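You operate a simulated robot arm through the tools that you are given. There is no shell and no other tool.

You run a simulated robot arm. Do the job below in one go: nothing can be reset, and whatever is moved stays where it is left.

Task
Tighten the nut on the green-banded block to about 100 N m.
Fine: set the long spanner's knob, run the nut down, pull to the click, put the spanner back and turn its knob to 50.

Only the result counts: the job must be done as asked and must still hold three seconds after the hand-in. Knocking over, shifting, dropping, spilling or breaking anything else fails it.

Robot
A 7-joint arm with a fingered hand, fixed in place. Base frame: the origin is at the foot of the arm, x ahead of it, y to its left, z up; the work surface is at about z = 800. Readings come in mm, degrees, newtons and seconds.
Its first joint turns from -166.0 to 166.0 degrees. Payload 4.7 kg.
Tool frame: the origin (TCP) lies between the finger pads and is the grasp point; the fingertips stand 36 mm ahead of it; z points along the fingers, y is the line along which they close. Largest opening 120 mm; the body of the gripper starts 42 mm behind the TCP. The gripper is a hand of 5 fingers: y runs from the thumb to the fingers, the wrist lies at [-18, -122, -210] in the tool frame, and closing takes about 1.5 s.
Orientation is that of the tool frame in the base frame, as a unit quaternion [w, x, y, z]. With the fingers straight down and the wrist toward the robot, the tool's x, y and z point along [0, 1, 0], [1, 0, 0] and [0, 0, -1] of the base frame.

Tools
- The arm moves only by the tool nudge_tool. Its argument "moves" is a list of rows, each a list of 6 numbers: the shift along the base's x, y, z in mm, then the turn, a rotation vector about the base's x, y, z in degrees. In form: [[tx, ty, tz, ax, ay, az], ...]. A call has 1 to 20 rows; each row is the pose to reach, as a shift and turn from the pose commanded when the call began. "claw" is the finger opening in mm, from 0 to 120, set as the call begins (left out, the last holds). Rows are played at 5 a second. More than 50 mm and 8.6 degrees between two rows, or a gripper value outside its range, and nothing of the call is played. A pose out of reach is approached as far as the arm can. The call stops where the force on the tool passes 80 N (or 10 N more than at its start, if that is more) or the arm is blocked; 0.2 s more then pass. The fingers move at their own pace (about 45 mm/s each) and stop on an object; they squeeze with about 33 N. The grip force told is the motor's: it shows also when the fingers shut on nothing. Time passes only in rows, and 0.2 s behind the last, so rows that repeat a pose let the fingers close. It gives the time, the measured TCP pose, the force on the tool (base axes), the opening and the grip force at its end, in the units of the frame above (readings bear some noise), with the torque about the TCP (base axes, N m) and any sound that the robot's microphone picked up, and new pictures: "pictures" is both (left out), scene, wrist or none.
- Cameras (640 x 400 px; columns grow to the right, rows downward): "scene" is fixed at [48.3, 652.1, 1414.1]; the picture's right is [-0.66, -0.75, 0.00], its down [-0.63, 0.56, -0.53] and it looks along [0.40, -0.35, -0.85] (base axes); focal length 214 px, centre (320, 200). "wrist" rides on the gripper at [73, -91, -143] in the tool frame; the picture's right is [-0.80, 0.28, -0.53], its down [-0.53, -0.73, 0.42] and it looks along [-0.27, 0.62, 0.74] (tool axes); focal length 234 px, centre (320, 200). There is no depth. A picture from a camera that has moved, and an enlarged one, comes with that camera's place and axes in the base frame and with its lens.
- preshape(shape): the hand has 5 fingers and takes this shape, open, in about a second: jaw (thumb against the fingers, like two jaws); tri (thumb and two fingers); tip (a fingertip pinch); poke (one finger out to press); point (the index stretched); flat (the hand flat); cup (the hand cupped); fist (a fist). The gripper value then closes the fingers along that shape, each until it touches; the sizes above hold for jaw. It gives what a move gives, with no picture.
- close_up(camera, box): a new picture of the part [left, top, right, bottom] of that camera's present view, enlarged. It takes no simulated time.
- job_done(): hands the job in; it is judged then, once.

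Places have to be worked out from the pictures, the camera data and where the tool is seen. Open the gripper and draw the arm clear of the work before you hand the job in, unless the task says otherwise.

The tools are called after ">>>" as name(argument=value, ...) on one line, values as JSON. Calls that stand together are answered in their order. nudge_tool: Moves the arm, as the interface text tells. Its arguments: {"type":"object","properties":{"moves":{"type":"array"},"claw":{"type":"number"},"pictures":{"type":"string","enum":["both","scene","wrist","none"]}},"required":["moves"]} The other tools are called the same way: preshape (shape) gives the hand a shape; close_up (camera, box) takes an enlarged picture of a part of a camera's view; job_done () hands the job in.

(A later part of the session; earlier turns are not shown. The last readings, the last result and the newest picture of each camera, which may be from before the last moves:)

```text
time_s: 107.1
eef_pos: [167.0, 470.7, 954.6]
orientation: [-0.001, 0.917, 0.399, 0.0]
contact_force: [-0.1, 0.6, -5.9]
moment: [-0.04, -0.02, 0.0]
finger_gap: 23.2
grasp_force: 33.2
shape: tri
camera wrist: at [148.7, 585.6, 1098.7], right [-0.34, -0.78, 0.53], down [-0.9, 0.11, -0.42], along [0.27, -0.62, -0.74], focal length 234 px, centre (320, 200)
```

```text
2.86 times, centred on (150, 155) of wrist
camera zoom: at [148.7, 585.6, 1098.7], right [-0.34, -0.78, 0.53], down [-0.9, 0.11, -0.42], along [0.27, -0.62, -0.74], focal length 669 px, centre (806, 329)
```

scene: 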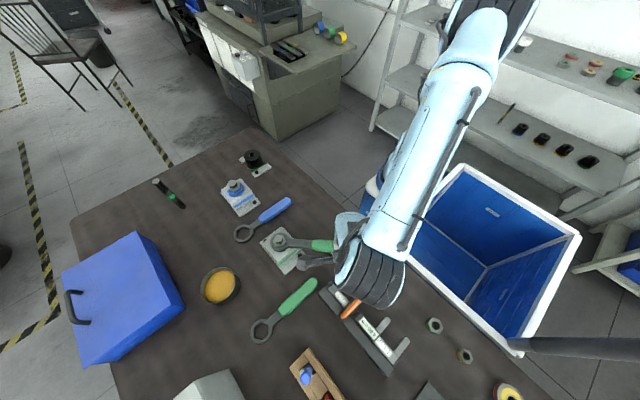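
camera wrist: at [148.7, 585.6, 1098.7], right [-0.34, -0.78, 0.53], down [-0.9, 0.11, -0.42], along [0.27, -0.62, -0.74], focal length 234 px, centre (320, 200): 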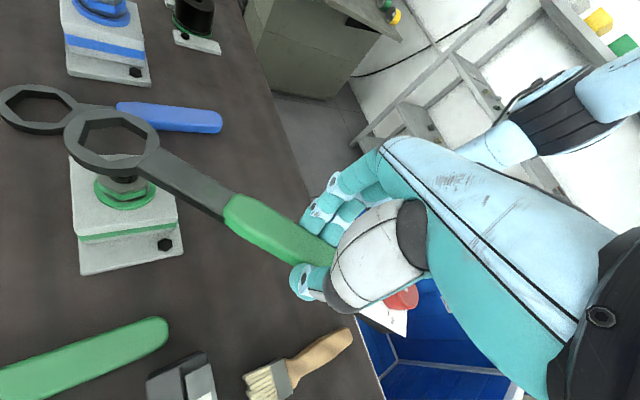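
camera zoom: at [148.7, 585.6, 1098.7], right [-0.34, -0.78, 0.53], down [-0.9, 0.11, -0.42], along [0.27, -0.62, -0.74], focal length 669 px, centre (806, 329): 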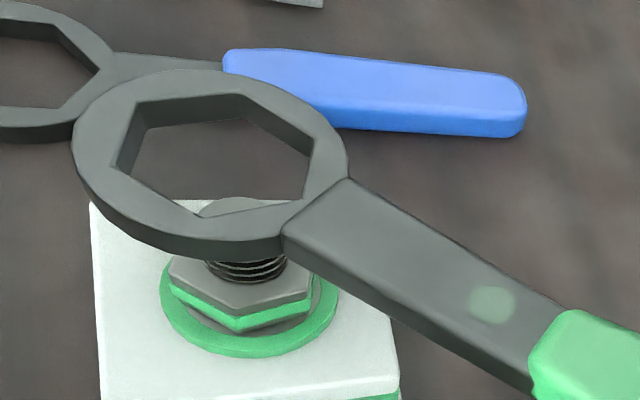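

The lamp has reset. I lower straight back down onto the nut at the same position.

>>> nudge_tool(moves=[[0, 0, -25, 0, 0, 0], [0, 0, -38, 0, 0, 0], [0, 0, -43, 0, 0, 0], [0, 0, -48, 0, 0, 0], [0, 0, -52, 0, 0, 0], [0, 0, -55, 0, 0, 0], [0, 0, -55, 0, 0, 0]], pictures="wrist")

>>> close_up(camera="wrist", box=[50, 85, 250, 225])

```text
time_s: 108.7
eef_pos: [166.0, 469.7, 899.0]
orientation: [0.0, 0.917, 0.399, 0.0]
contact_force: [-0.1, -0.5, -3.0]
moment: [0.14, -0.19, 0.01]
finger_gap: 23.3
grasp_force: 33.1
shape: tri
camera wrist: at [148.1, 584.3, 1042.9], right [-0.34, -0.78, 0.53], down [-0.9, 0.11, -0.42], along [0.27, -0.62, -0.74], focal length 234 px, centre (320, 200)
```

wrist: 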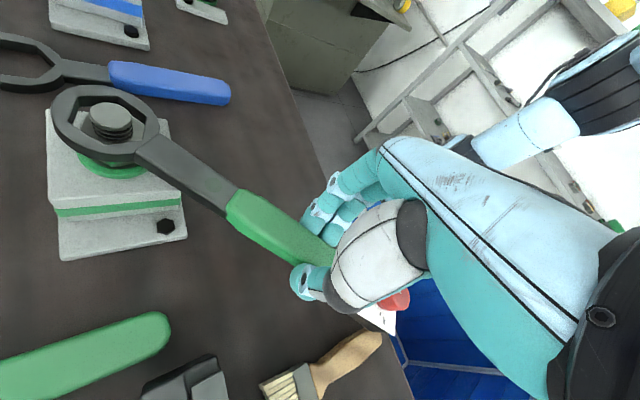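

```text
2.86 times, centred on (150, 155) of wrist
camera zoom: at [148.1, 584.3, 1042.9], right [-0.34, -0.78, 0.53], down [-0.9, 0.11, -0.42], along [0.27, -0.62, -0.74], focal length 669 px, centre (806, 329)
```

zoom: 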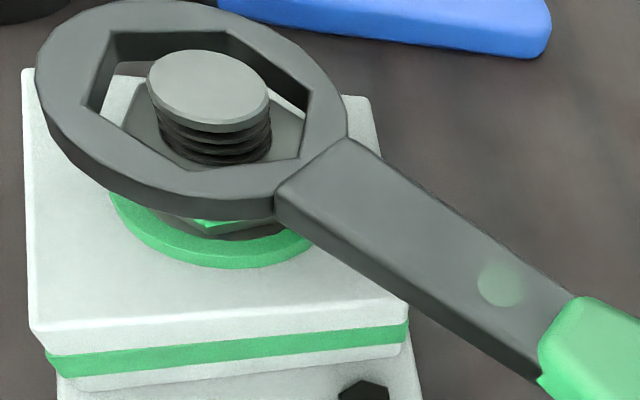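

The ring caught on the nut edge and tilted. I raise 15 mm to free it and look at the offset.

>>> nudge_tool(moves=[[0, 0, 5, 0, 0, 0], [0, 0, 10, 0, 0, 0], [0, 0, 16, 0, 0, 0], [0, 0, 16, 0, 0, 0]], pictures="wrist")

>>> close_up(camera="wrist", box=[50, 95, 170, 185])

>>> close_up(camera="scene", box=[256, 215, 312, 257])

```text
time_s: 109.7
eef_pos: [165.1, 469.7, 916.4]
orientation: [0.001, 0.917, 0.398, 0.0]
contact_force: [0.7, 0.1, -4.9]
moment: [0.0, -0.02, -0.04]
finger_gap: 23.3
grasp_force: 33.2
shape: tri
camera wrist: at [147.4, 583.7, 1059.8], right [-0.34, -0.78, 0.53], down [-0.9, 0.11, -0.42], along [0.27, -0.62, -0.74], focal length 234 px, centre (320, 200)
```

wrist: 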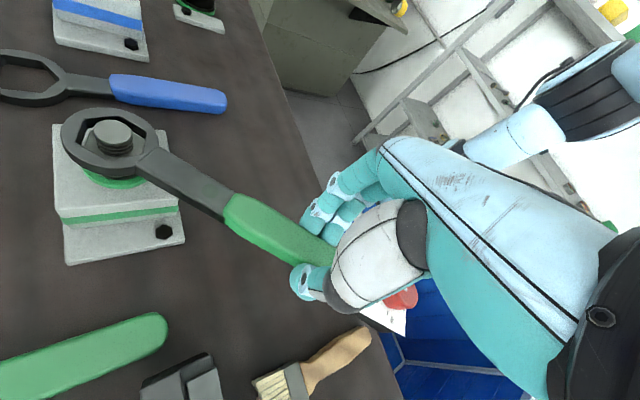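

```text
4.44 times, centred on (110, 140) of wrist
camera zoom: at [147.4, 583.7, 1059.8], right [-0.34, -0.78, 0.53], down [-0.9, 0.11, -0.42], along [0.27, -0.62, -0.74], focal length 1041 px, centre (1253, 467)
```

zoom: 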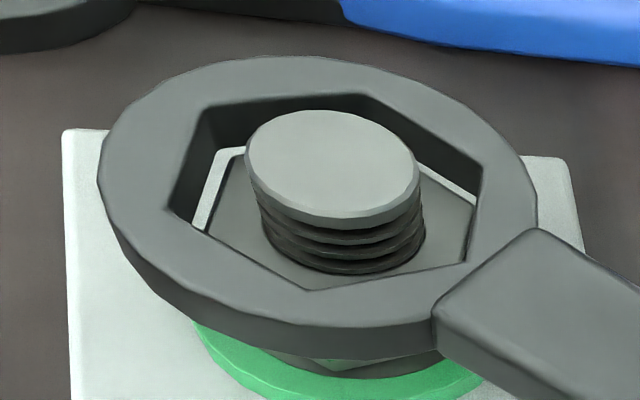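

```text
9.52 times, centred on (284, 236) of scene
camera zoom: at [48.3, 652.1, 1414.1], right [-0.66, -0.75, 0.0], down [-0.63, 0.56, -0.53], along [0.4, -0.35, -0.85], focal length 2043 px, centre (663, -143)
```

zoom: 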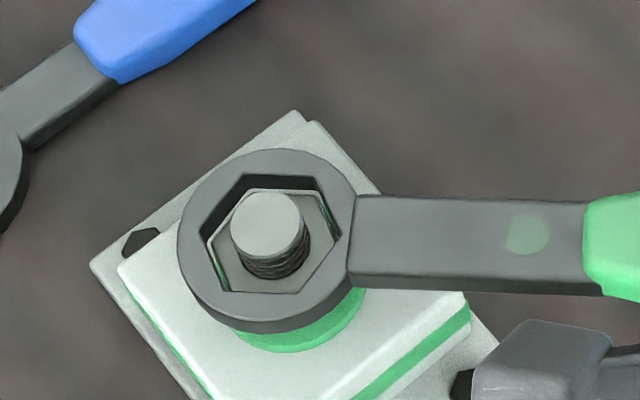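

>>> close_up(camera="scene", box=[268, 222, 300, 246])

>>> close_up(camera="wrist", box=[70, 105, 150, 165])

```text
16.00 times, centred on (284, 234) of scene
camera zoom: at [48.3, 652.1, 1414.1], right [-0.66, -0.75, 0.0], down [-0.63, 0.56, -0.53], along [0.4, -0.35, -0.85], focal length 3432 px, centre (896, -344)
```

zoom: 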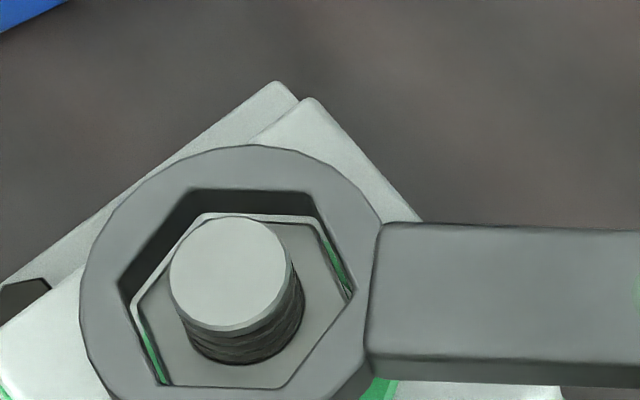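

```text
6.67 times, centred on (110, 135) of wrist
camera zoom: at [147.4, 583.7, 1059.8], right [-0.34, -0.78, 0.53], down [-0.9, 0.11, -0.42], along [0.27, -0.62, -0.74], focal length 1561 px, centre (1720, 633)
```

zoom: 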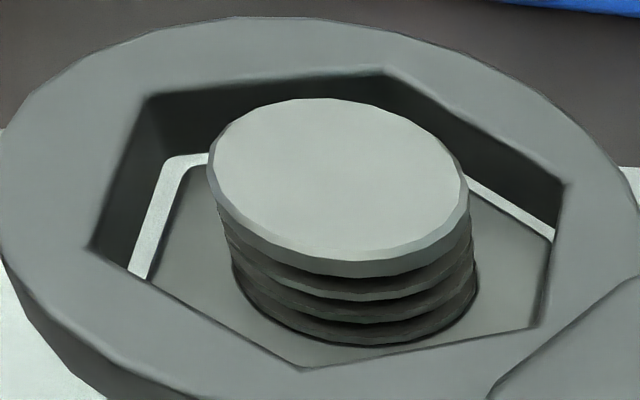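

Comparing slivers around the nut in both views, the ring must move about (+1.7, −0.9) mm. I shift and lower gently.

>>> nudge_tool(moves=[[1.7, -0.9, 0, 0, 0, 0], [1.7, -0.9, -3, 0, 0, 0], [1.7, -0.9, -6, 0, 0, 0], [1.7, -0.9, -9, 0, 0, 0], [1.7, -0.9, -11, 0, 0, 0], [1.7, -0.9, -11, 0, 0, 0]], pictures="wrist")

>>> close_up(camera="wrist", box=[50, 85, 250, 225])

>>> close_up(camera="scene", box=[268, 222, 300, 246])

```text
time_s: 111.1
eef_pos: [167.8, 467.7, 903.7]
orientation: [0.001, 0.917, 0.399, -0.001]
contact_force: [0.2, -0.1, -4.9]
moment: [0.02, 0.03, 0.04]
finger_gap: 23.3
grasp_force: 33.3
shape: tri
camera wrist: at [149.7, 582.4, 1047.6], right [-0.34, -0.78, 0.53], down [-0.9, 0.11, -0.42], along [0.27, -0.62, -0.74], focal length 234 px, centre (320, 200)
```

wrist: 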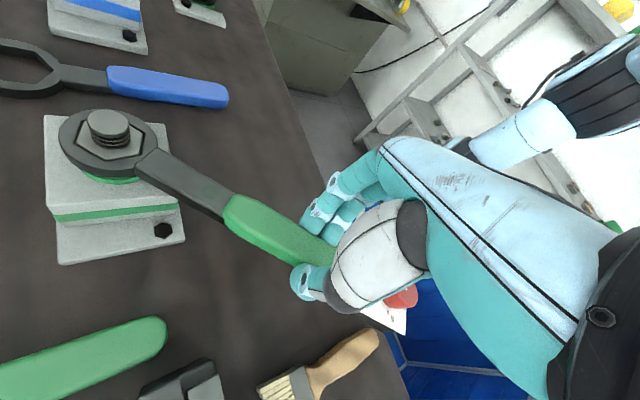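

```text
2.86 times, centred on (150, 155) of wrist
camera zoom: at [149.7, 582.4, 1047.6], right [-0.34, -0.78, 0.53], down [-0.9, 0.11, -0.42], along [0.27, -0.62, -0.74], focal length 669 px, centre (806, 329)
```

zoom: 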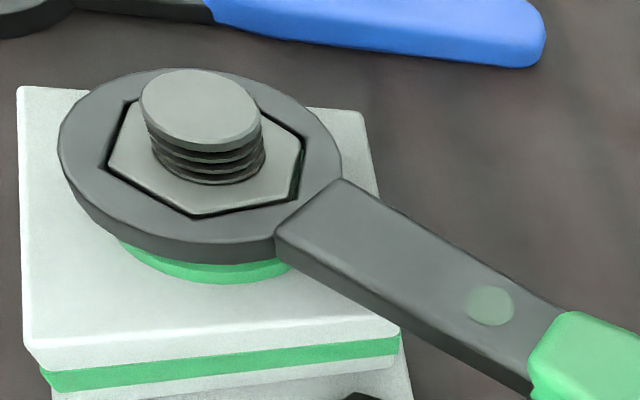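

```text
16.00 times, centred on (284, 234) of scene
camera zoom: at [48.3, 652.1, 1414.1], right [-0.66, -0.75, 0.0], down [-0.63, 0.56, -0.53], along [0.4, -0.35, -0.85], focal length 3432 px, centre (896, -344)
```

zoom: 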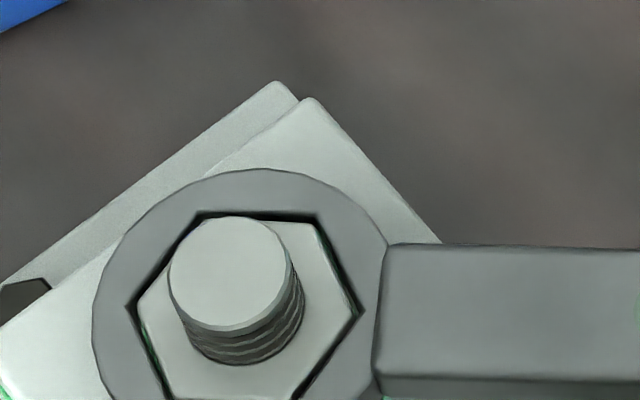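

Engaged again with lamp off. I lower 4 mm and turn clockwise 7° to take up the play (to yaw −50°, still below the threshold).

>>> nudge_tool(moves=[[0, 0, -2, 0, 0, 0], [0, 0, -4, 0, 0, 0], [-3.6, 3.5, -4, 0, 0, -1.75], [-7.1, 7.1, -4, 0, 0, -3.5], [-10.5, 10.8, -4, 0, 0, -5.25], [-13.8, 14.6, -4, 0, 0, -7], [-13.8, 14.6, -4, 0, 0, -7]], pictures="wrist")

>>> close_up(camera="wrist", box=[50, 85, 250, 225])

```text
time_s: 112.7
eef_pos: [153.2, 481.4, 899.8]
orientation: [0.0, 0.94, 0.342, 0.0]
contact_force: [-0.5, -1.6, -4.5]
moment: [-0.06, 0.0, 0.05]
finger_gap: 23.2
grasp_force: 33.5
shape: tri
camera wrist: at [150.1, 598.2, 1043.8], right [-0.44, -0.73, 0.53], down [-0.88, 0.22, -0.42], along [0.19, -0.65, -0.74], focal length 234 px, centre (320, 200)
```

wrist: 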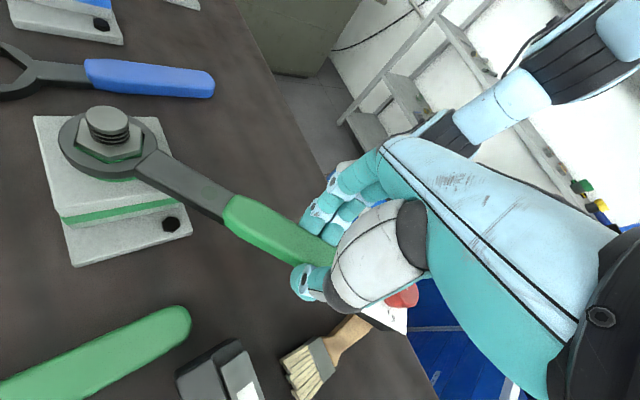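

```text
2.86 times, centred on (150, 155) of wrist
camera zoom: at [150.1, 598.2, 1043.8], right [-0.44, -0.73, 0.53], down [-0.88, 0.22, -0.42], along [0.19, -0.65, -0.74], focal length 669 px, centre (806, 329)
```

zoom: 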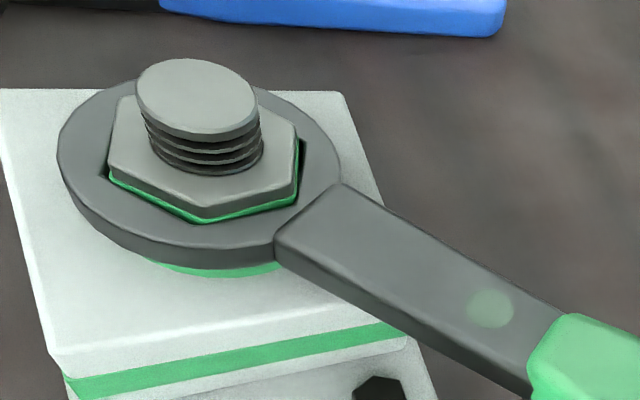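

Lamp off at yaw −50°. I advance 2°.

>>> nudge_tool(moves=[[-0.9, 1.1, 0, 0, 0, -0.5], [-1.85, 2.2, 0, 0, 0, -1], [-2.8, 3.3, 0, 0, 0, -1.5], [-3.7, 4.4, 0, 0, 0, -2], [-3.7, 4.4, 0, 0, 0, -2]], pictures="wrist")

```text
time_s: 113.9
eef_pos: [148.4, 487.2, 898.1]
orientation: [0.001, 0.945, 0.326, 0.0]
contact_force: [-1.6, -1.9, -4.8]
moment: [-0.12, 0.03, 0.01]
finger_gap: 23.3
grasp_force: 33.3
shape: tri
camera wrist: at [150.1, 603.4, 1043.7], right [-0.46, -0.71, 0.53], down [-0.87, 0.25, -0.42], along [0.17, -0.65, -0.74], focal length 234 px, centre (320, 200)
```

wrist: 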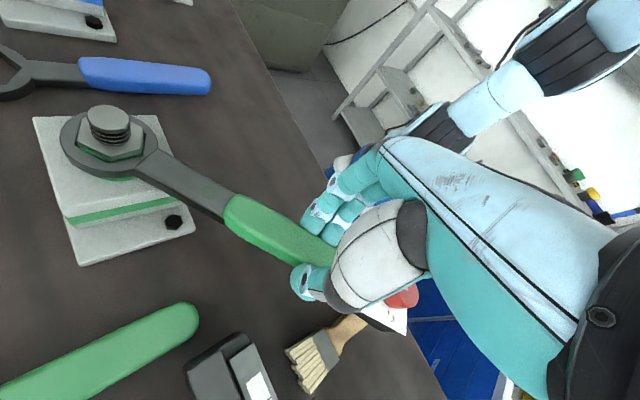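

Lamp off at −52°. 1° more.

>>> nudge_tool(moves=[[-0.9, 1.1, 0, 0, 0, -0.5], [-1.75, 2.3, 0, 0, 0, -1], [-1.75, 2.3, 0, 0, 0, -1]], pictures="wrist")

```text
time_s: 114.7
eef_pos: [148.3, 489.3, 899.6]
orientation: [-0.001, 0.948, 0.318, 0.001]
contact_force: [-2.8, -2.8, -5.3]
moment: [-0.17, 0.08, -0.03]
finger_gap: 23.4
grasp_force: 33.0
shape: tri
camera wrist: at [150.5, 605.5, 1044.0], right [-0.47, -0.71, 0.53], down [-0.87, 0.27, -0.42], along [0.16, -0.66, -0.74], focal length 234 px, centre (320, 200)
```

wrist: 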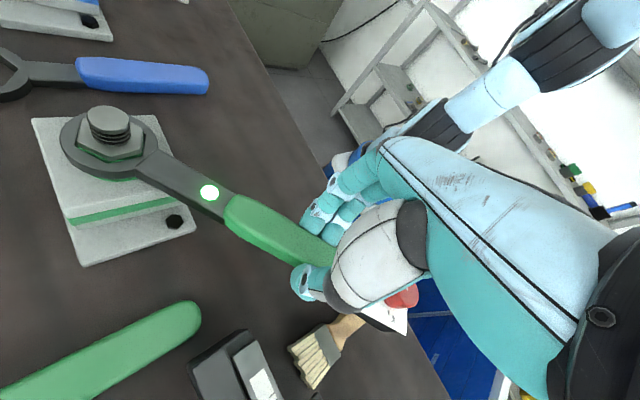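

The lamp lit between −52° and −53°, so the nut now sits within about 1° of the set torque. I stop pulling and zoom in to record lamp, nut and stud.

>>> close_up(camera="wrist", box=[50, 85, 170, 175])

>>> close_up(camera="wrist", box=[370, 270, 430, 345])

```text
4.44 times, centred on (110, 130) of wrist
camera zoom: at [150.5, 605.5, 1044.0], right [-0.47, -0.71, 0.53], down [-0.87, 0.27, -0.42], along [0.16, -0.66, -0.74], focal length 1041 px, centre (1253, 511)
```

zoom: 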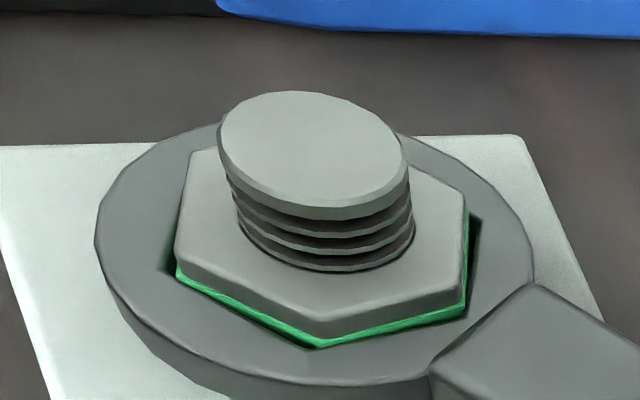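

```text
5.33 times, centred on (400, 308) of wrist
camera zoom: at [150.5, 605.5, 1044.0], right [-0.47, -0.71, 0.53], down [-0.87, 0.27, -0.42], along [0.16, -0.66, -0.74], focal length 1249 px, centre (-107, -373)
```

zoom: 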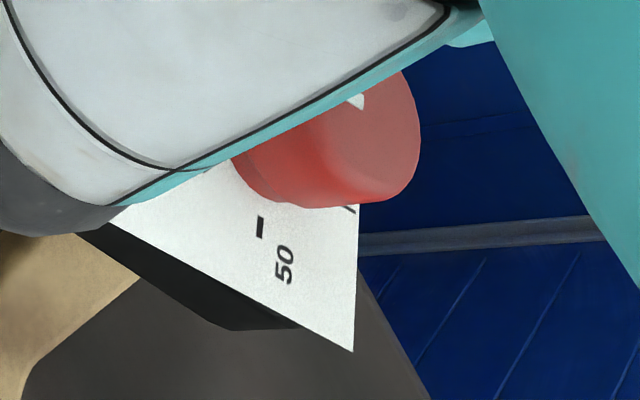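

The nut's height is unchanged between A≈−150° and now, so it has long been seated; the lamp comes ~50° past seating, at the set torque. I relax the ring 5° within the play (nut untouched) and lift the spanner clear.

>>> nudge_tool(moves=[[2.2, -2.8, 0, 0, 0, 1.25], [4.4, -5.6, 0, 0, 0, 2.5], [6.8, -8.3, 0, 0, 0, 3.75], [9.1, -11.1, 0, 0, 0, 5], [9.1, -11.1, 0, 0, 0, 5], [9.1, -11.1, 5, 0, 0, 5], [9.1, -11.1, 10, 0, 0, 5], [9.1, -11.1, 18, 0, 0, 5], [9.1, -11.1, 40, 0, 0, 5], [9.1, -11.1, 75, 0, 0, 5], [9.1, -11.1, 105, 0, 0, 5], [9.1, -11.1, 105, 0, 0, 5]], pictures="both")

>>> close_up(camera="wrist", box=[40, 80, 240, 230])

```text
time_s: 117.3
eef_pos: [158.1, 480.8, 1005.4]
orientation: [0.0, 0.934, 0.358, 0.0]
contact_force: [0.3, -0.2, -5.2]
moment: [-0.02, 0.05, 0.0]
finger_gap: 23.3
grasp_force: 33.4
shape: tri
camera wrist: at [150.4, 596.1, 1148.6], right [-0.41, -0.74, 0.53], down [-0.89, 0.19, -0.42], along [0.22, -0.64, -0.74], focal length 234 px, centre (320, 200)
```

scene: 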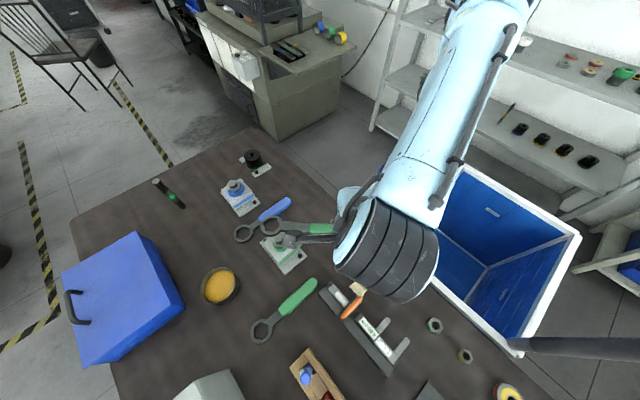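
wrist: 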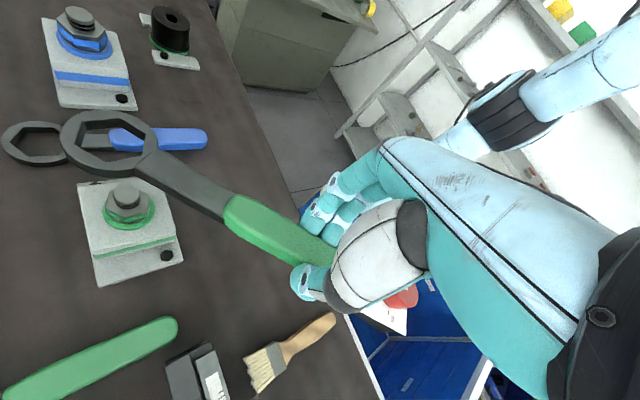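

```text
2.67 times, centred on (140, 155) of wrist
camera zoom: at [150.4, 596.1, 1148.6], right [-0.41, -0.74, 0.53], down [-0.89, 0.19, -0.42], along [0.22, -0.64, -0.74], focal length 624 px, centre (800, 320)
```

zoom: 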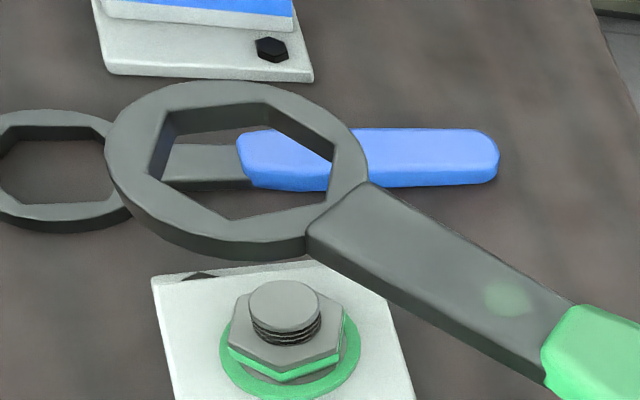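

>>> close_up(camera="wrist", box=[95, 175, 159, 225])

>>> close_up(camera="scene", box=[252, 222, 308, 264])

```text
8.00 times, centred on (127, 200) of wrist
camera zoom: at [150.4, 596.1, 1148.6], right [-0.41, -0.74, 0.53], down [-0.89, 0.19, -0.42], along [0.22, -0.64, -0.74], focal length 1873 px, centre (1864, 200)
```

zoom: 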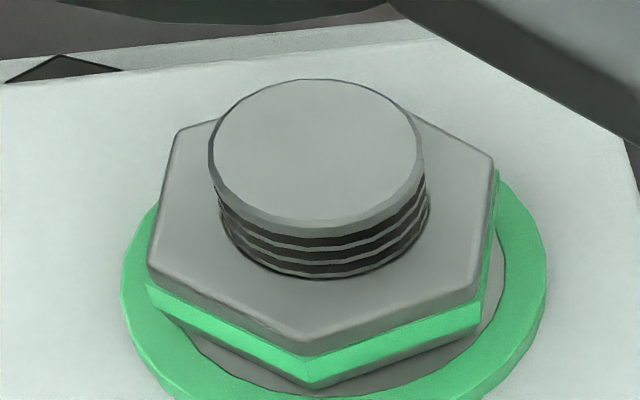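

```text
9.52 times, centred on (280, 243) of scene
camera zoom: at [48.3, 652.1, 1414.1], right [-0.66, -0.75, 0.0], down [-0.63, 0.56, -0.53], along [0.4, -0.35, -0.85], focal length 2043 px, centre (701, -210)
```

zoom: 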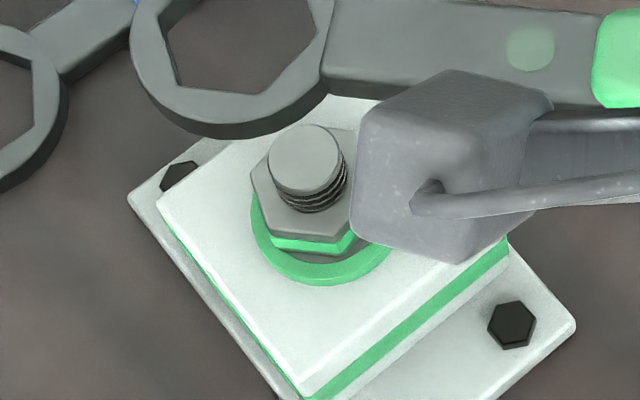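

The nut is measured at the same angle as when the lamp lit (unmoved by lifting). Now I carry the spanner back at z≈1005, yawing to about +1°, to above its original place.

>>> nudge_tool(moves=[[30, 3.5, 0, 0, 0, 2.5], [70, 8.1, 0, 0, 0, 5.9], [112, 13, 0, 0, 0, 9.4], [154, 17.8, 0, 0, 0, 12.9], [196, 22.7, 0, 0, 0, 16.4], [238, 27.5, 0, 0, 0, 20], [280, 32.4, 0, 0, 0, 23.5], [322, 37.2, 0, 0, 0, 27], [364, 42.1, 0, 0, 0, 30.5], [406, 47, 0, 0, 0, 34.1], [448, 51.8, 0, 0, 0, 37.6], [490, 56.7, 0, 0, 0, 41.1], [532, 61.5, 0, 0, 0, 44.6], [565, 65.3, 0, 0, 0, 47.4], [582.8, 67.4, 0, 0, 0, 48.9], [582.8, 67.4, 0, 0, 0, 48.9]], pictures="both")

>>> close_up(camera="wrist", box=[40, 90, 280, 260])

>>> close_up(camera="scene", box=[150, 90, 270, 190])

```text
time_s: 120.7
eef_pos: [742.4, 546.0, 1003.6]
orientation: [0.0, 0.702, 0.712, 0.0]
contact_force: [0.2, -0.4, -5.9]
moment: [-0.03, -0.02, 0.01]
finger_gap: 23.3
grasp_force: 33.1
shape: tri
camera wrist: at [648.7, 616.4, 1148.7], right [0.29, -0.8, 0.53], down [-0.72, -0.54, -0.42], along [0.62, -0.26, -0.74], focal length 234 px, centre (320, 200)
```

scene: 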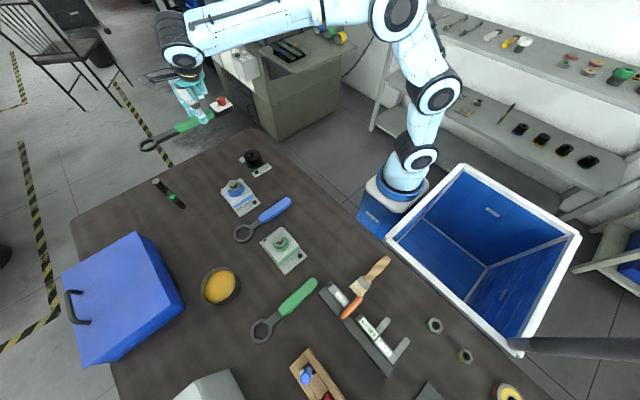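
wrist: 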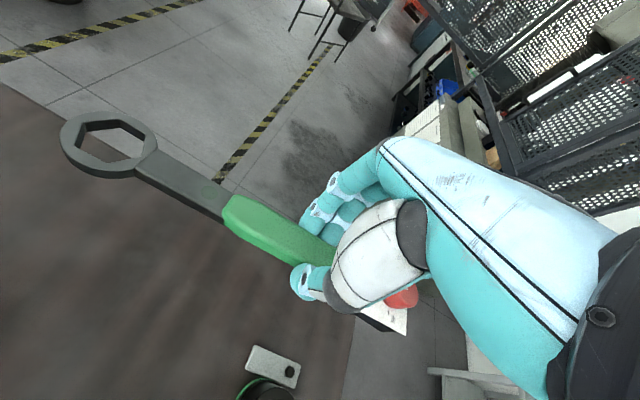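

```text
2.35 times, centred on (160, 175) of wrist
camera zoom: at [648.7, 616.4, 1148.7], right [0.29, -0.8, 0.53], down [-0.72, -0.54, -0.42], along [0.62, -0.26, -0.74], focal length 551 px, centre (696, 259)
```

zoom: 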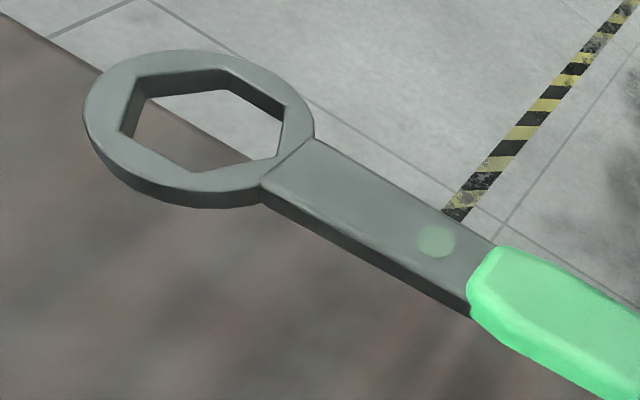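

```text
4.00 times, centred on (210, 140) of scene
camera zoom: at [48.3, 652.1, 1414.1], right [-0.66, -0.75, 0.0], down [-0.63, 0.56, -0.53], along [0.4, -0.35, -0.85], focal length 858 px, centre (760, 440)
```

zoom: 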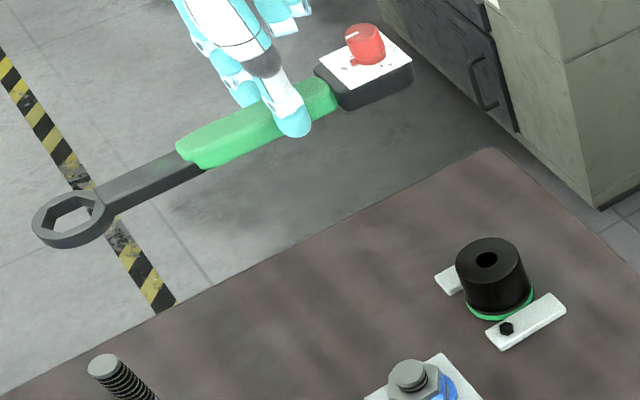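

Before setting down I check that the knob still reads 100.

>>> close_up(camera="scene", box=[225, 90, 257, 120])

>>> nudge_tool(moves=[[0, 0, -40, 0, 0, 0], [0, 0, -80, 0, 0, 0], [0, 0, -115, 0, 0, 0], [0, 0, -140, 0, 0, 0], [0, 0, -150, 0, 0, 0], [0, 0, -150, 0, 0, 0]], pictures="both")

>>> close_up(camera="scene", box=[150, 100, 270, 190])

```text
13.33 times, centred on (241, 105) of scene
camera zoom: at [48.3, 652.1, 1414.1], right [-0.66, -0.75, 0.0], down [-0.63, 0.56, -0.53], along [0.4, -0.35, -0.85], focal length 2860 px, centre (1373, 1467)
```

zoom: 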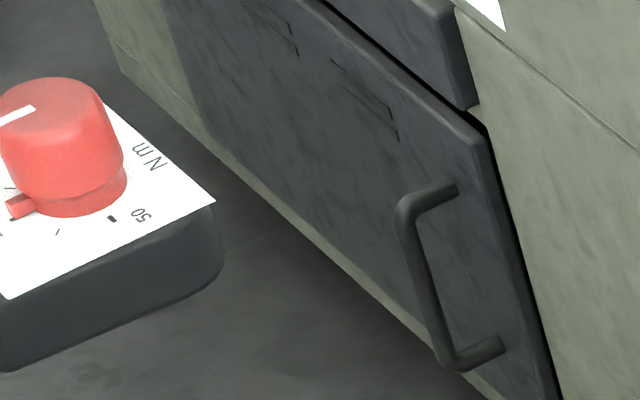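

```text
time_s: 122.1
eef_pos: [740.2, 545.6, 853.3]
orientation: [0.0, 0.702, 0.712, 0.0]
contact_force: [-0.7, 0.2, -5.3]
moment: [-0.01, 0.0, -0.01]
finger_gap: 23.1
grasp_force: 33.2
shape: tri
camera wrist: at [647.7, 616.5, 997.6], right [0.29, -0.8, 0.53], down [-0.72, -0.54, -0.42], along [0.62, -0.26, -0.74], focal length 234 px, centre (320, 200)
```

scene: 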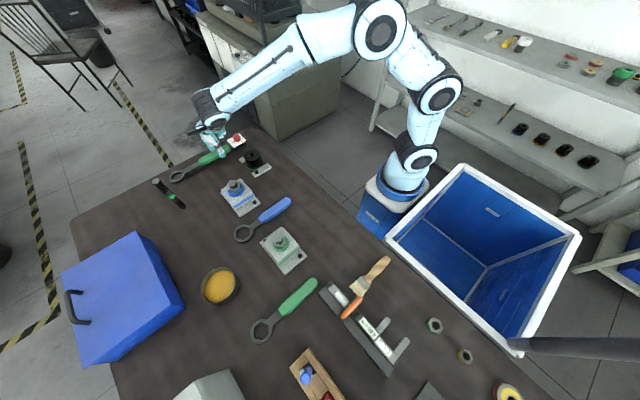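
wrist: 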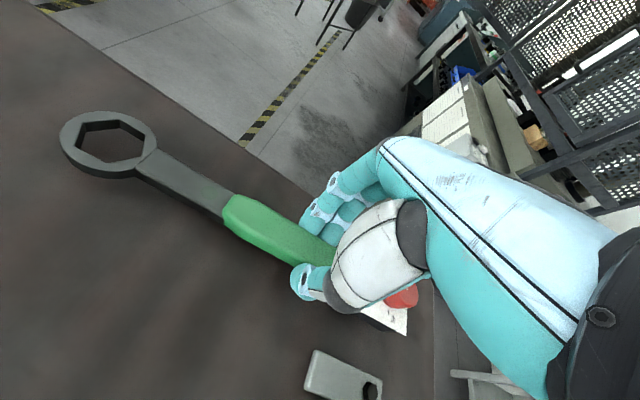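

```text
4.44 times, centred on (210, 145) of scene
camera zoom: at [48.3, 652.1, 1414.1], right [-0.66, -0.75, 0.0], down [-0.63, 0.56, -0.53], along [0.4, -0.35, -0.85], focal length 953 px, centre (809, 444)
```

zoom: 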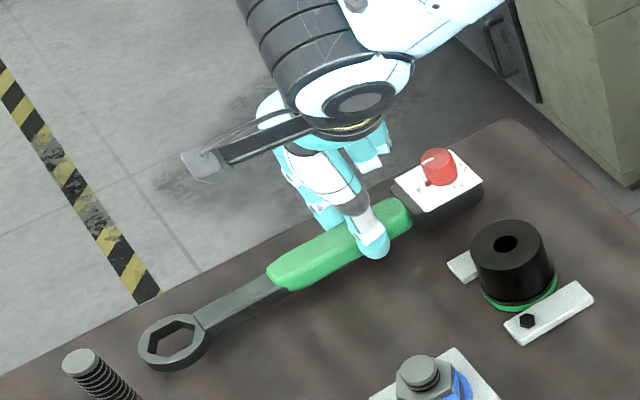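

The spanner hangs level just above its original place. I lower the last 13 mm, let it rest, then open and rise.

>>> nudge_tool(moves=[[0, 0, -5, 0, 0, 0], [0, 0, -9, 0, 0, 0], [0, 0, -12, 0, 0, 0], [0, 0, -13.5, 0, 0, 0], [0, 0, -13.5, 0, 0, 0]], pictures="none")

>>> nudge_tool(moves=[[0, 0, 0, 0, 0, 0], [0, 0, 0, 0, 0, 0], [0, 0, 0, 0, 0, 0], [0, 0, 0, 0, 0, 0], [0, 0, 15, 0, 0, 0], [0, 0, 40, 0, 0, 0], [0, 0, 75, 0, 0, 0], [0, 0, 75, 0, 0, 0]], claw=75, pictures="both")

>>> close_up(camera="scene", box=[150, 100, 270, 190])

>>> close_up(camera="wrist", box=[60, 100, 380, 320])

```text
time_s: 123.3
eef_pos: [739.8, 545.6, 841.4]
orientation: [0.0, 0.702, 0.712, 0.0]
contact_force: [0.7, -0.8, -3.3]
moment: [0.01, -0.1, -0.02]
finger_gap: 23.2
grasp_force: 33.2
shape: tri
```

```text
time_s: 125.1
eef_pos: [739.5, 547.9, 917.8]
orientation: [0.0, 0.702, 0.713, 0.0]
contact_force: [0.3, -0.6, 0.8]
moment: [-0.02, 0.0, -0.02]
finger_gap: 74.8
grasp_force: 0.1
shape: tri
camera wrist: at [645.7, 617.9, 1061.3], right [0.29, -0.8, 0.53], down [-0.72, -0.54, -0.42], along [0.62, -0.26, -0.74], focal length 234 px, centre (320, 200)
```

scene: 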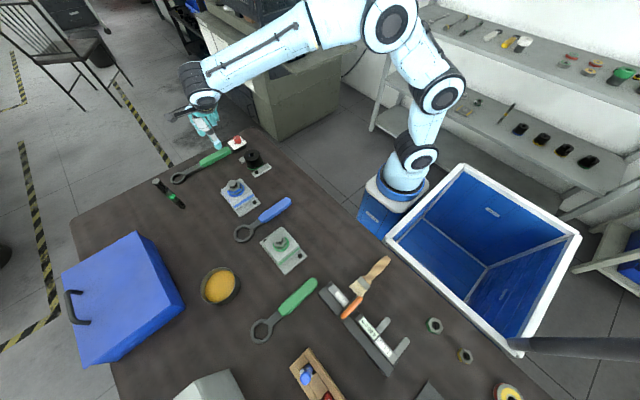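
wrist: 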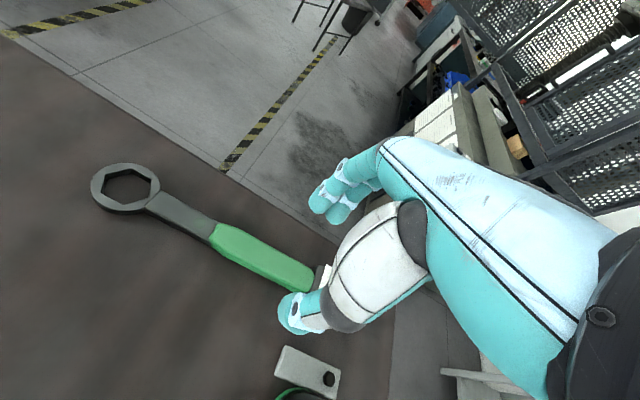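

```text
4.44 times, centred on (210, 145) of scene
camera zoom: at [48.3, 652.1, 1414.1], right [-0.66, -0.75, 0.0], down [-0.63, 0.56, -0.53], along [0.4, -0.35, -0.85], focal length 953 px, centre (809, 444)
```

zoom: 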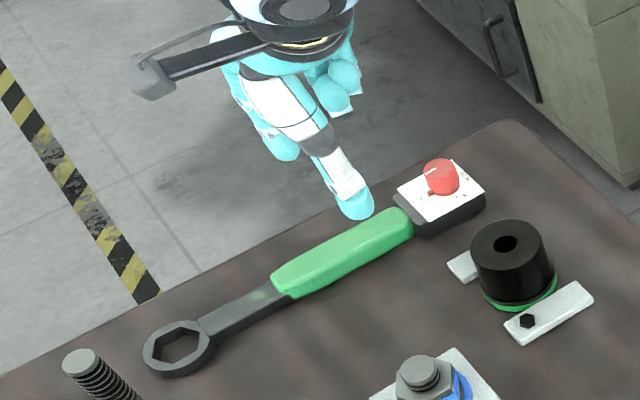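

```text
1.82 times, centred on (220, 210) of wrist
camera zoom: at [645.7, 617.9, 1061.3], right [0.29, -0.8, 0.53], down [-0.72, -0.54, -0.42], along [0.62, -0.26, -0.74], focal length 426 px, centre (502, 182)
```

zoom: 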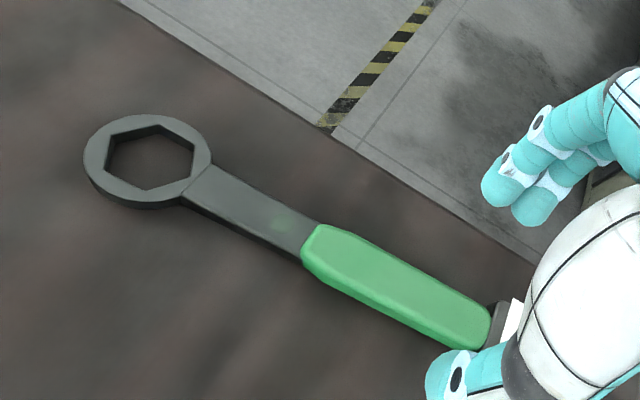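

The spanner is back on its spot. Now I move over the knob (≈(741, 459)), yawing to about −40° so that a 90° counter-clockwise turn to 50 is comfortable, and look at it.

>>> nudge_tool(moves=[[0.2, -14, 8, 0, 0, -7], [0.5, -29, 8, 0, 0, -14], [0.8, -44, 8, 0, 0, -21], [1, -58, 8, 0, 0, -28], [1.2, -73, 8, 0, 0, -35], [1.5, -87, 8, 0, 0, -41], [1.5, -87, 8, 0, 0, -41]], claw=65, pictures="both")

>>> close_up(camera="wrist", box=[230, 210, 330, 300])

>>> close_up(camera="scene", box=[216, 120, 264, 160])

```text
time_s: 126.7
eef_pos: [740.8, 458.5, 925.2]
orientation: [-0.001, 0.907, 0.421, 0.0]
contact_force: [0.2, -0.3, -1.0]
moment: [0.01, 0.0, 0.0]
finger_gap: 65.3
grasp_force: 0.0
shape: tri
camera wrist: at [717.7, 572.4, 1068.6], right [-0.31, -0.79, 0.53], down [-0.9, 0.07, -0.42], along [0.3, -0.6, -0.74], focal length 234 px, centre (320, 200)
```

scene: 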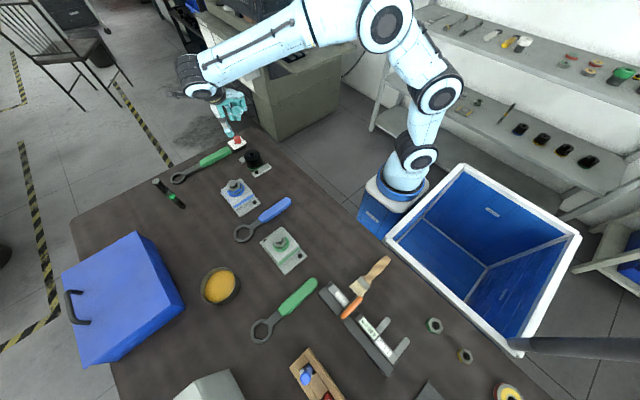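
wrist: 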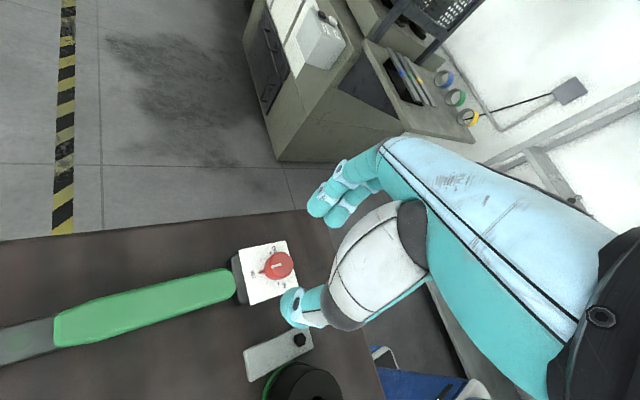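

```text
4.44 times, centred on (280, 255) of wrist
camera zoom: at [717.7, 572.4, 1068.6], right [-0.31, -0.79, 0.53], down [-0.9, 0.07, -0.42], along [0.3, -0.6, -0.74], focal length 1041 px, centre (498, -44)
```

zoom: 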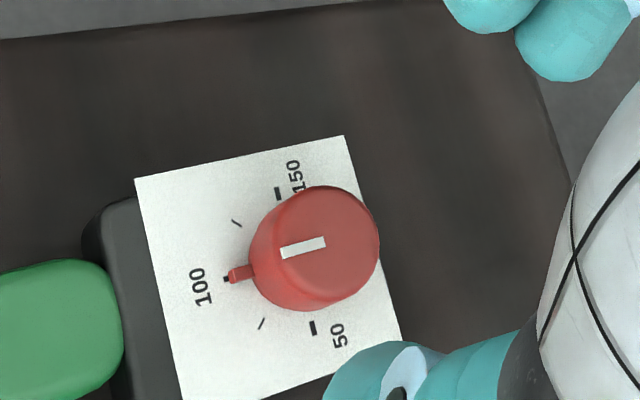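

```text
10.00 times, centred on (240, 140) of scene
camera zoom: at [48.3, 652.1, 1414.1], right [-0.66, -0.75, 0.0], down [-0.63, 0.56, -0.53], along [0.4, -0.35, -0.85], focal length 2145 px, centre (1120, 800)
```

zoom: 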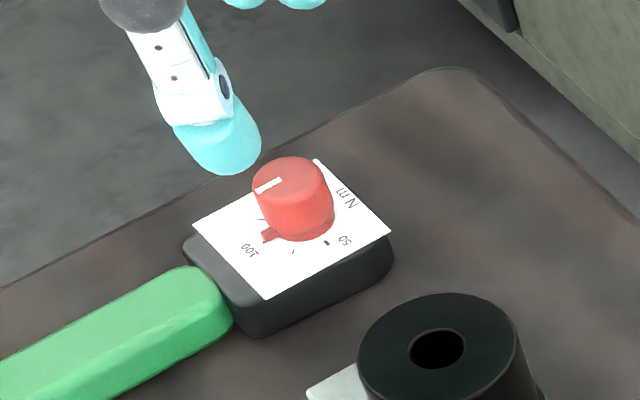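

The pointer is exactly on 100, with 50 at −x. The knob centre computes to about (741.5, 462); I shift there, lower to z≈866 and close on the knob.

>>> nudge_tool(moves=[[0.5, 3.5, -20, 0, 0, 0], [0.5, 3.5, -40, 0, 0, 0], [0.5, 3.5, -53, 0, 0, 0], [0.5, 3.5, -59, 0, 0, 0], [0.5, 3.5, -59, 0, 0, 0]], claw=65, pictures="wrist")

>>> close_up(camera="wrist", box=[240, 160, 400, 330])

>>> close_up(camera="scene", box=[200, 100, 280, 165])

```text
time_s: 127.9
eef_pos: [741.6, 463.6, 865.3]
orientation: [0.001, 0.906, 0.422, 0.0]
contact_force: [0.0, 1.1, -0.8]
moment: [0.01, 0.02, 0.0]
finger_gap: 65.6
grasp_force: 0.1
shape: tri
camera wrist: at [718.4, 576.8, 1010.0], right [-0.3, -0.79, 0.53], down [-0.9, 0.07, -0.42], along [0.3, -0.6, -0.74], focal length 234 px, centre (320, 200)
```

wrist: 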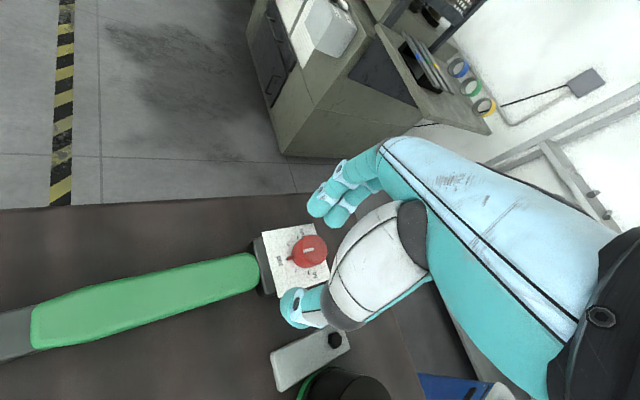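

```text
2.35 times, centred on (320, 245) of wrist
camera zoom: at [718.4, 576.8, 1010.0], right [-0.3, -0.79, 0.53], down [-0.9, 0.07, -0.42], along [0.3, -0.6, -0.74], focal length 551 px, centre (320, 94)
```

zoom: 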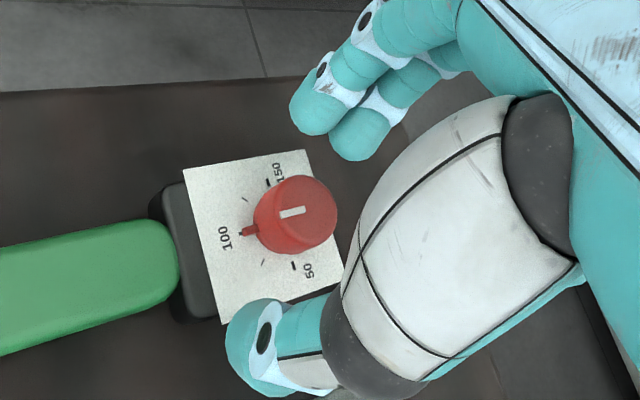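

```text
6.15 times, centred on (240, 132) of scene
camera zoom: at [48.3, 652.1, 1414.1], right [-0.66, -0.75, 0.0], down [-0.63, 0.56, -0.53], along [0.4, -0.35, -0.85], focal length 1320 px, centre (812, 615)
```

zoom: 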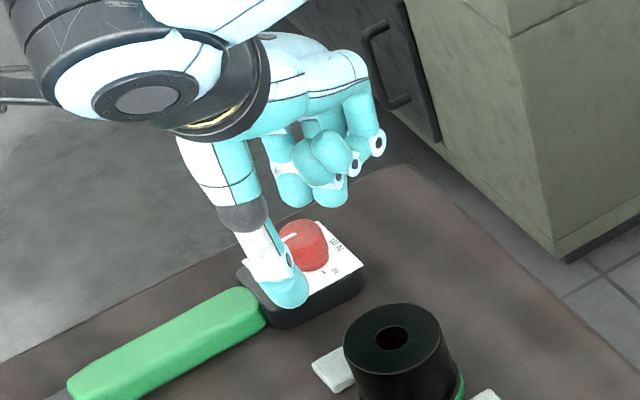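

The knob sits between the fingers just like the first time. I close on it.

>>> nudge_tool(moves=[[0, 0, 0, 0, 0, 0], [0, 0, 0, 0, 0, 0], [0, 0, 0, 0, 0, 0], [0, 0, 0, 0, 0, 0], [0, 0, 0, 0, 0, 0], [0, 0, 0, 0, 0, 0], [0, 0, 0, 0, 0, 0]], claw=12, pictures="wrist")

>>> close_up(camera="wrist", box=[240, 160, 400, 330])

```text
time_s: 129.5
eef_pos: [742.3, 462.1, 865.2]
orientation: [0.0, 0.906, 0.422, 0.001]
contact_force: [0.4, 1.4, 0.3]
moment: [0.01, -0.02, 0.0]
finger_gap: 17.5
grasp_force: 32.7
shape: tri
camera wrist: at [718.3, 576.9, 1009.8], right [-0.3, -0.79, 0.53], down [-0.9, 0.07, -0.42], along [0.3, -0.6, -0.74], focal length 234 px, centre (320, 200)
```

wrist: 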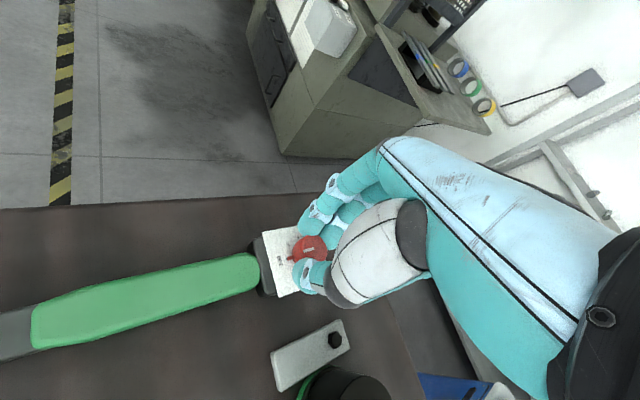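

```text
2.35 times, centred on (320, 245) of wrist
camera zoom: at [718.3, 576.9, 1009.8], right [-0.3, -0.79, 0.53], down [-0.9, 0.07, -0.42], along [0.3, -0.6, -0.74], focal length 551 px, centre (320, 94)
```

zoom: 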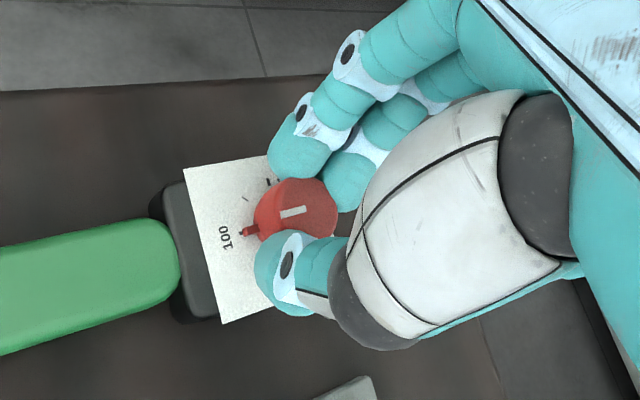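

Gripped at 33 N. I turn 90° counter-clockwise toward 50 in 5° rows.

>>> nudge_tool(moves=[[0, 0, 0, 0, 0, 5], [0, 0, 0, 0, 0, 10], [0, 0, 0, 0, 0, 15], [0, 0, 0, 0, 0, 20], [0, 0, 0, 0, 0, 25], [0, 0, 0, 0, 0, 30], [0, 0, 0, 0, 0, 35], [0, 0, 0, 0, 0, 40], [0, 0, 0, 0, 0, 45], [0, 0, 0, 0, 0, 50], [0, 0, 0, 0, 0, 55], [0, 0, 0, 0, 0, 60], [0, 0, 0, 0, 0, 65], [0, 0, 0, 0, 0, 70], [0, 0, 0, 0, 0, 75], [0, 0, 0, 0, 0, 80], [0, 0, 0, 0, 0, 85], [0, 0, 0, 0, 0, 90], [0, 0, 0, 0, 0, 90], [0, 0, 0, 0, 0, 90]], pictures="wrist")

>>> close_up(camera="wrist", box=[240, 160, 400, 330])

>>> close_up(camera="scene", box=[200, 100, 280, 165])

```text
time_s: 133.7
eef_pos: [741.4, 461.9, 865.8]
orientation: [-0.001, 0.343, 0.939, 0.0]
contact_force: [2.3, -1.4, 3.8]
moment: [0.0, -0.19, -0.12]
finger_gap: 17.5
grasp_force: 32.7
shape: tri
camera wrist: at [626.7, 438.3, 1009.7], right [0.79, -0.3, 0.53], down [-0.07, -0.9, -0.42], along [0.6, 0.3, -0.74], focal length 234 px, centre (320, 200)
```

wrist: 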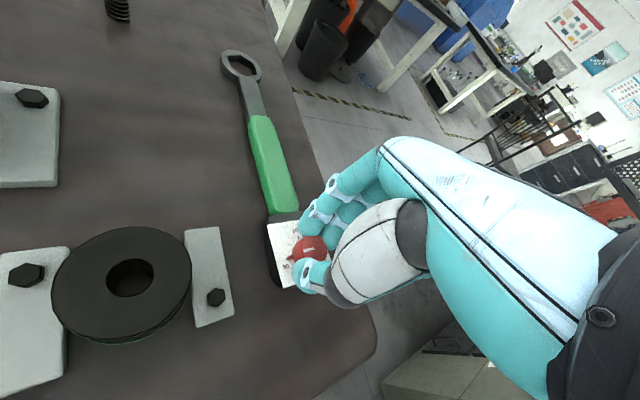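

```text
2.35 times, centred on (320, 245) of wrist
camera zoom: at [626.7, 438.3, 1009.7], right [0.79, -0.3, 0.53], down [-0.07, -0.9, -0.42], along [0.6, 0.3, -0.74], focal length 551 px, centre (320, 94)
```

zoom: 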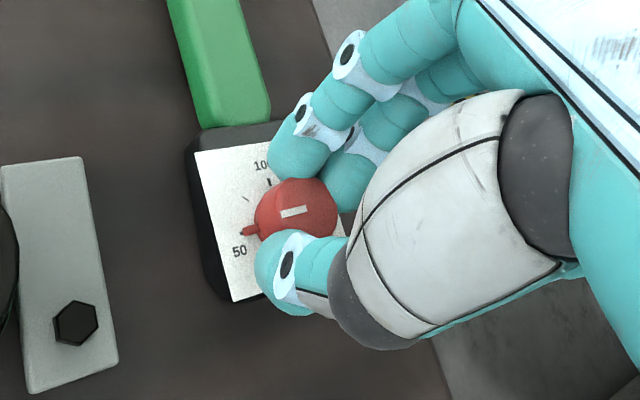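

```text
6.15 times, centred on (240, 132) of scene
camera zoom: at [48.3, 652.1, 1414.1], right [-0.66, -0.75, 0.0], down [-0.63, 0.56, -0.53], along [0.4, -0.35, -0.85], focal length 1320 px, centre (812, 615)
```

zoom: 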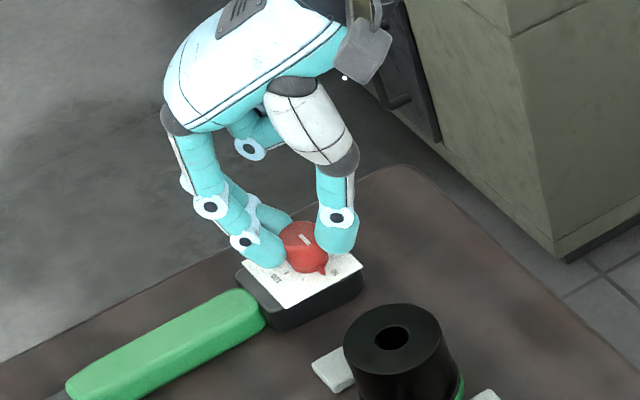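

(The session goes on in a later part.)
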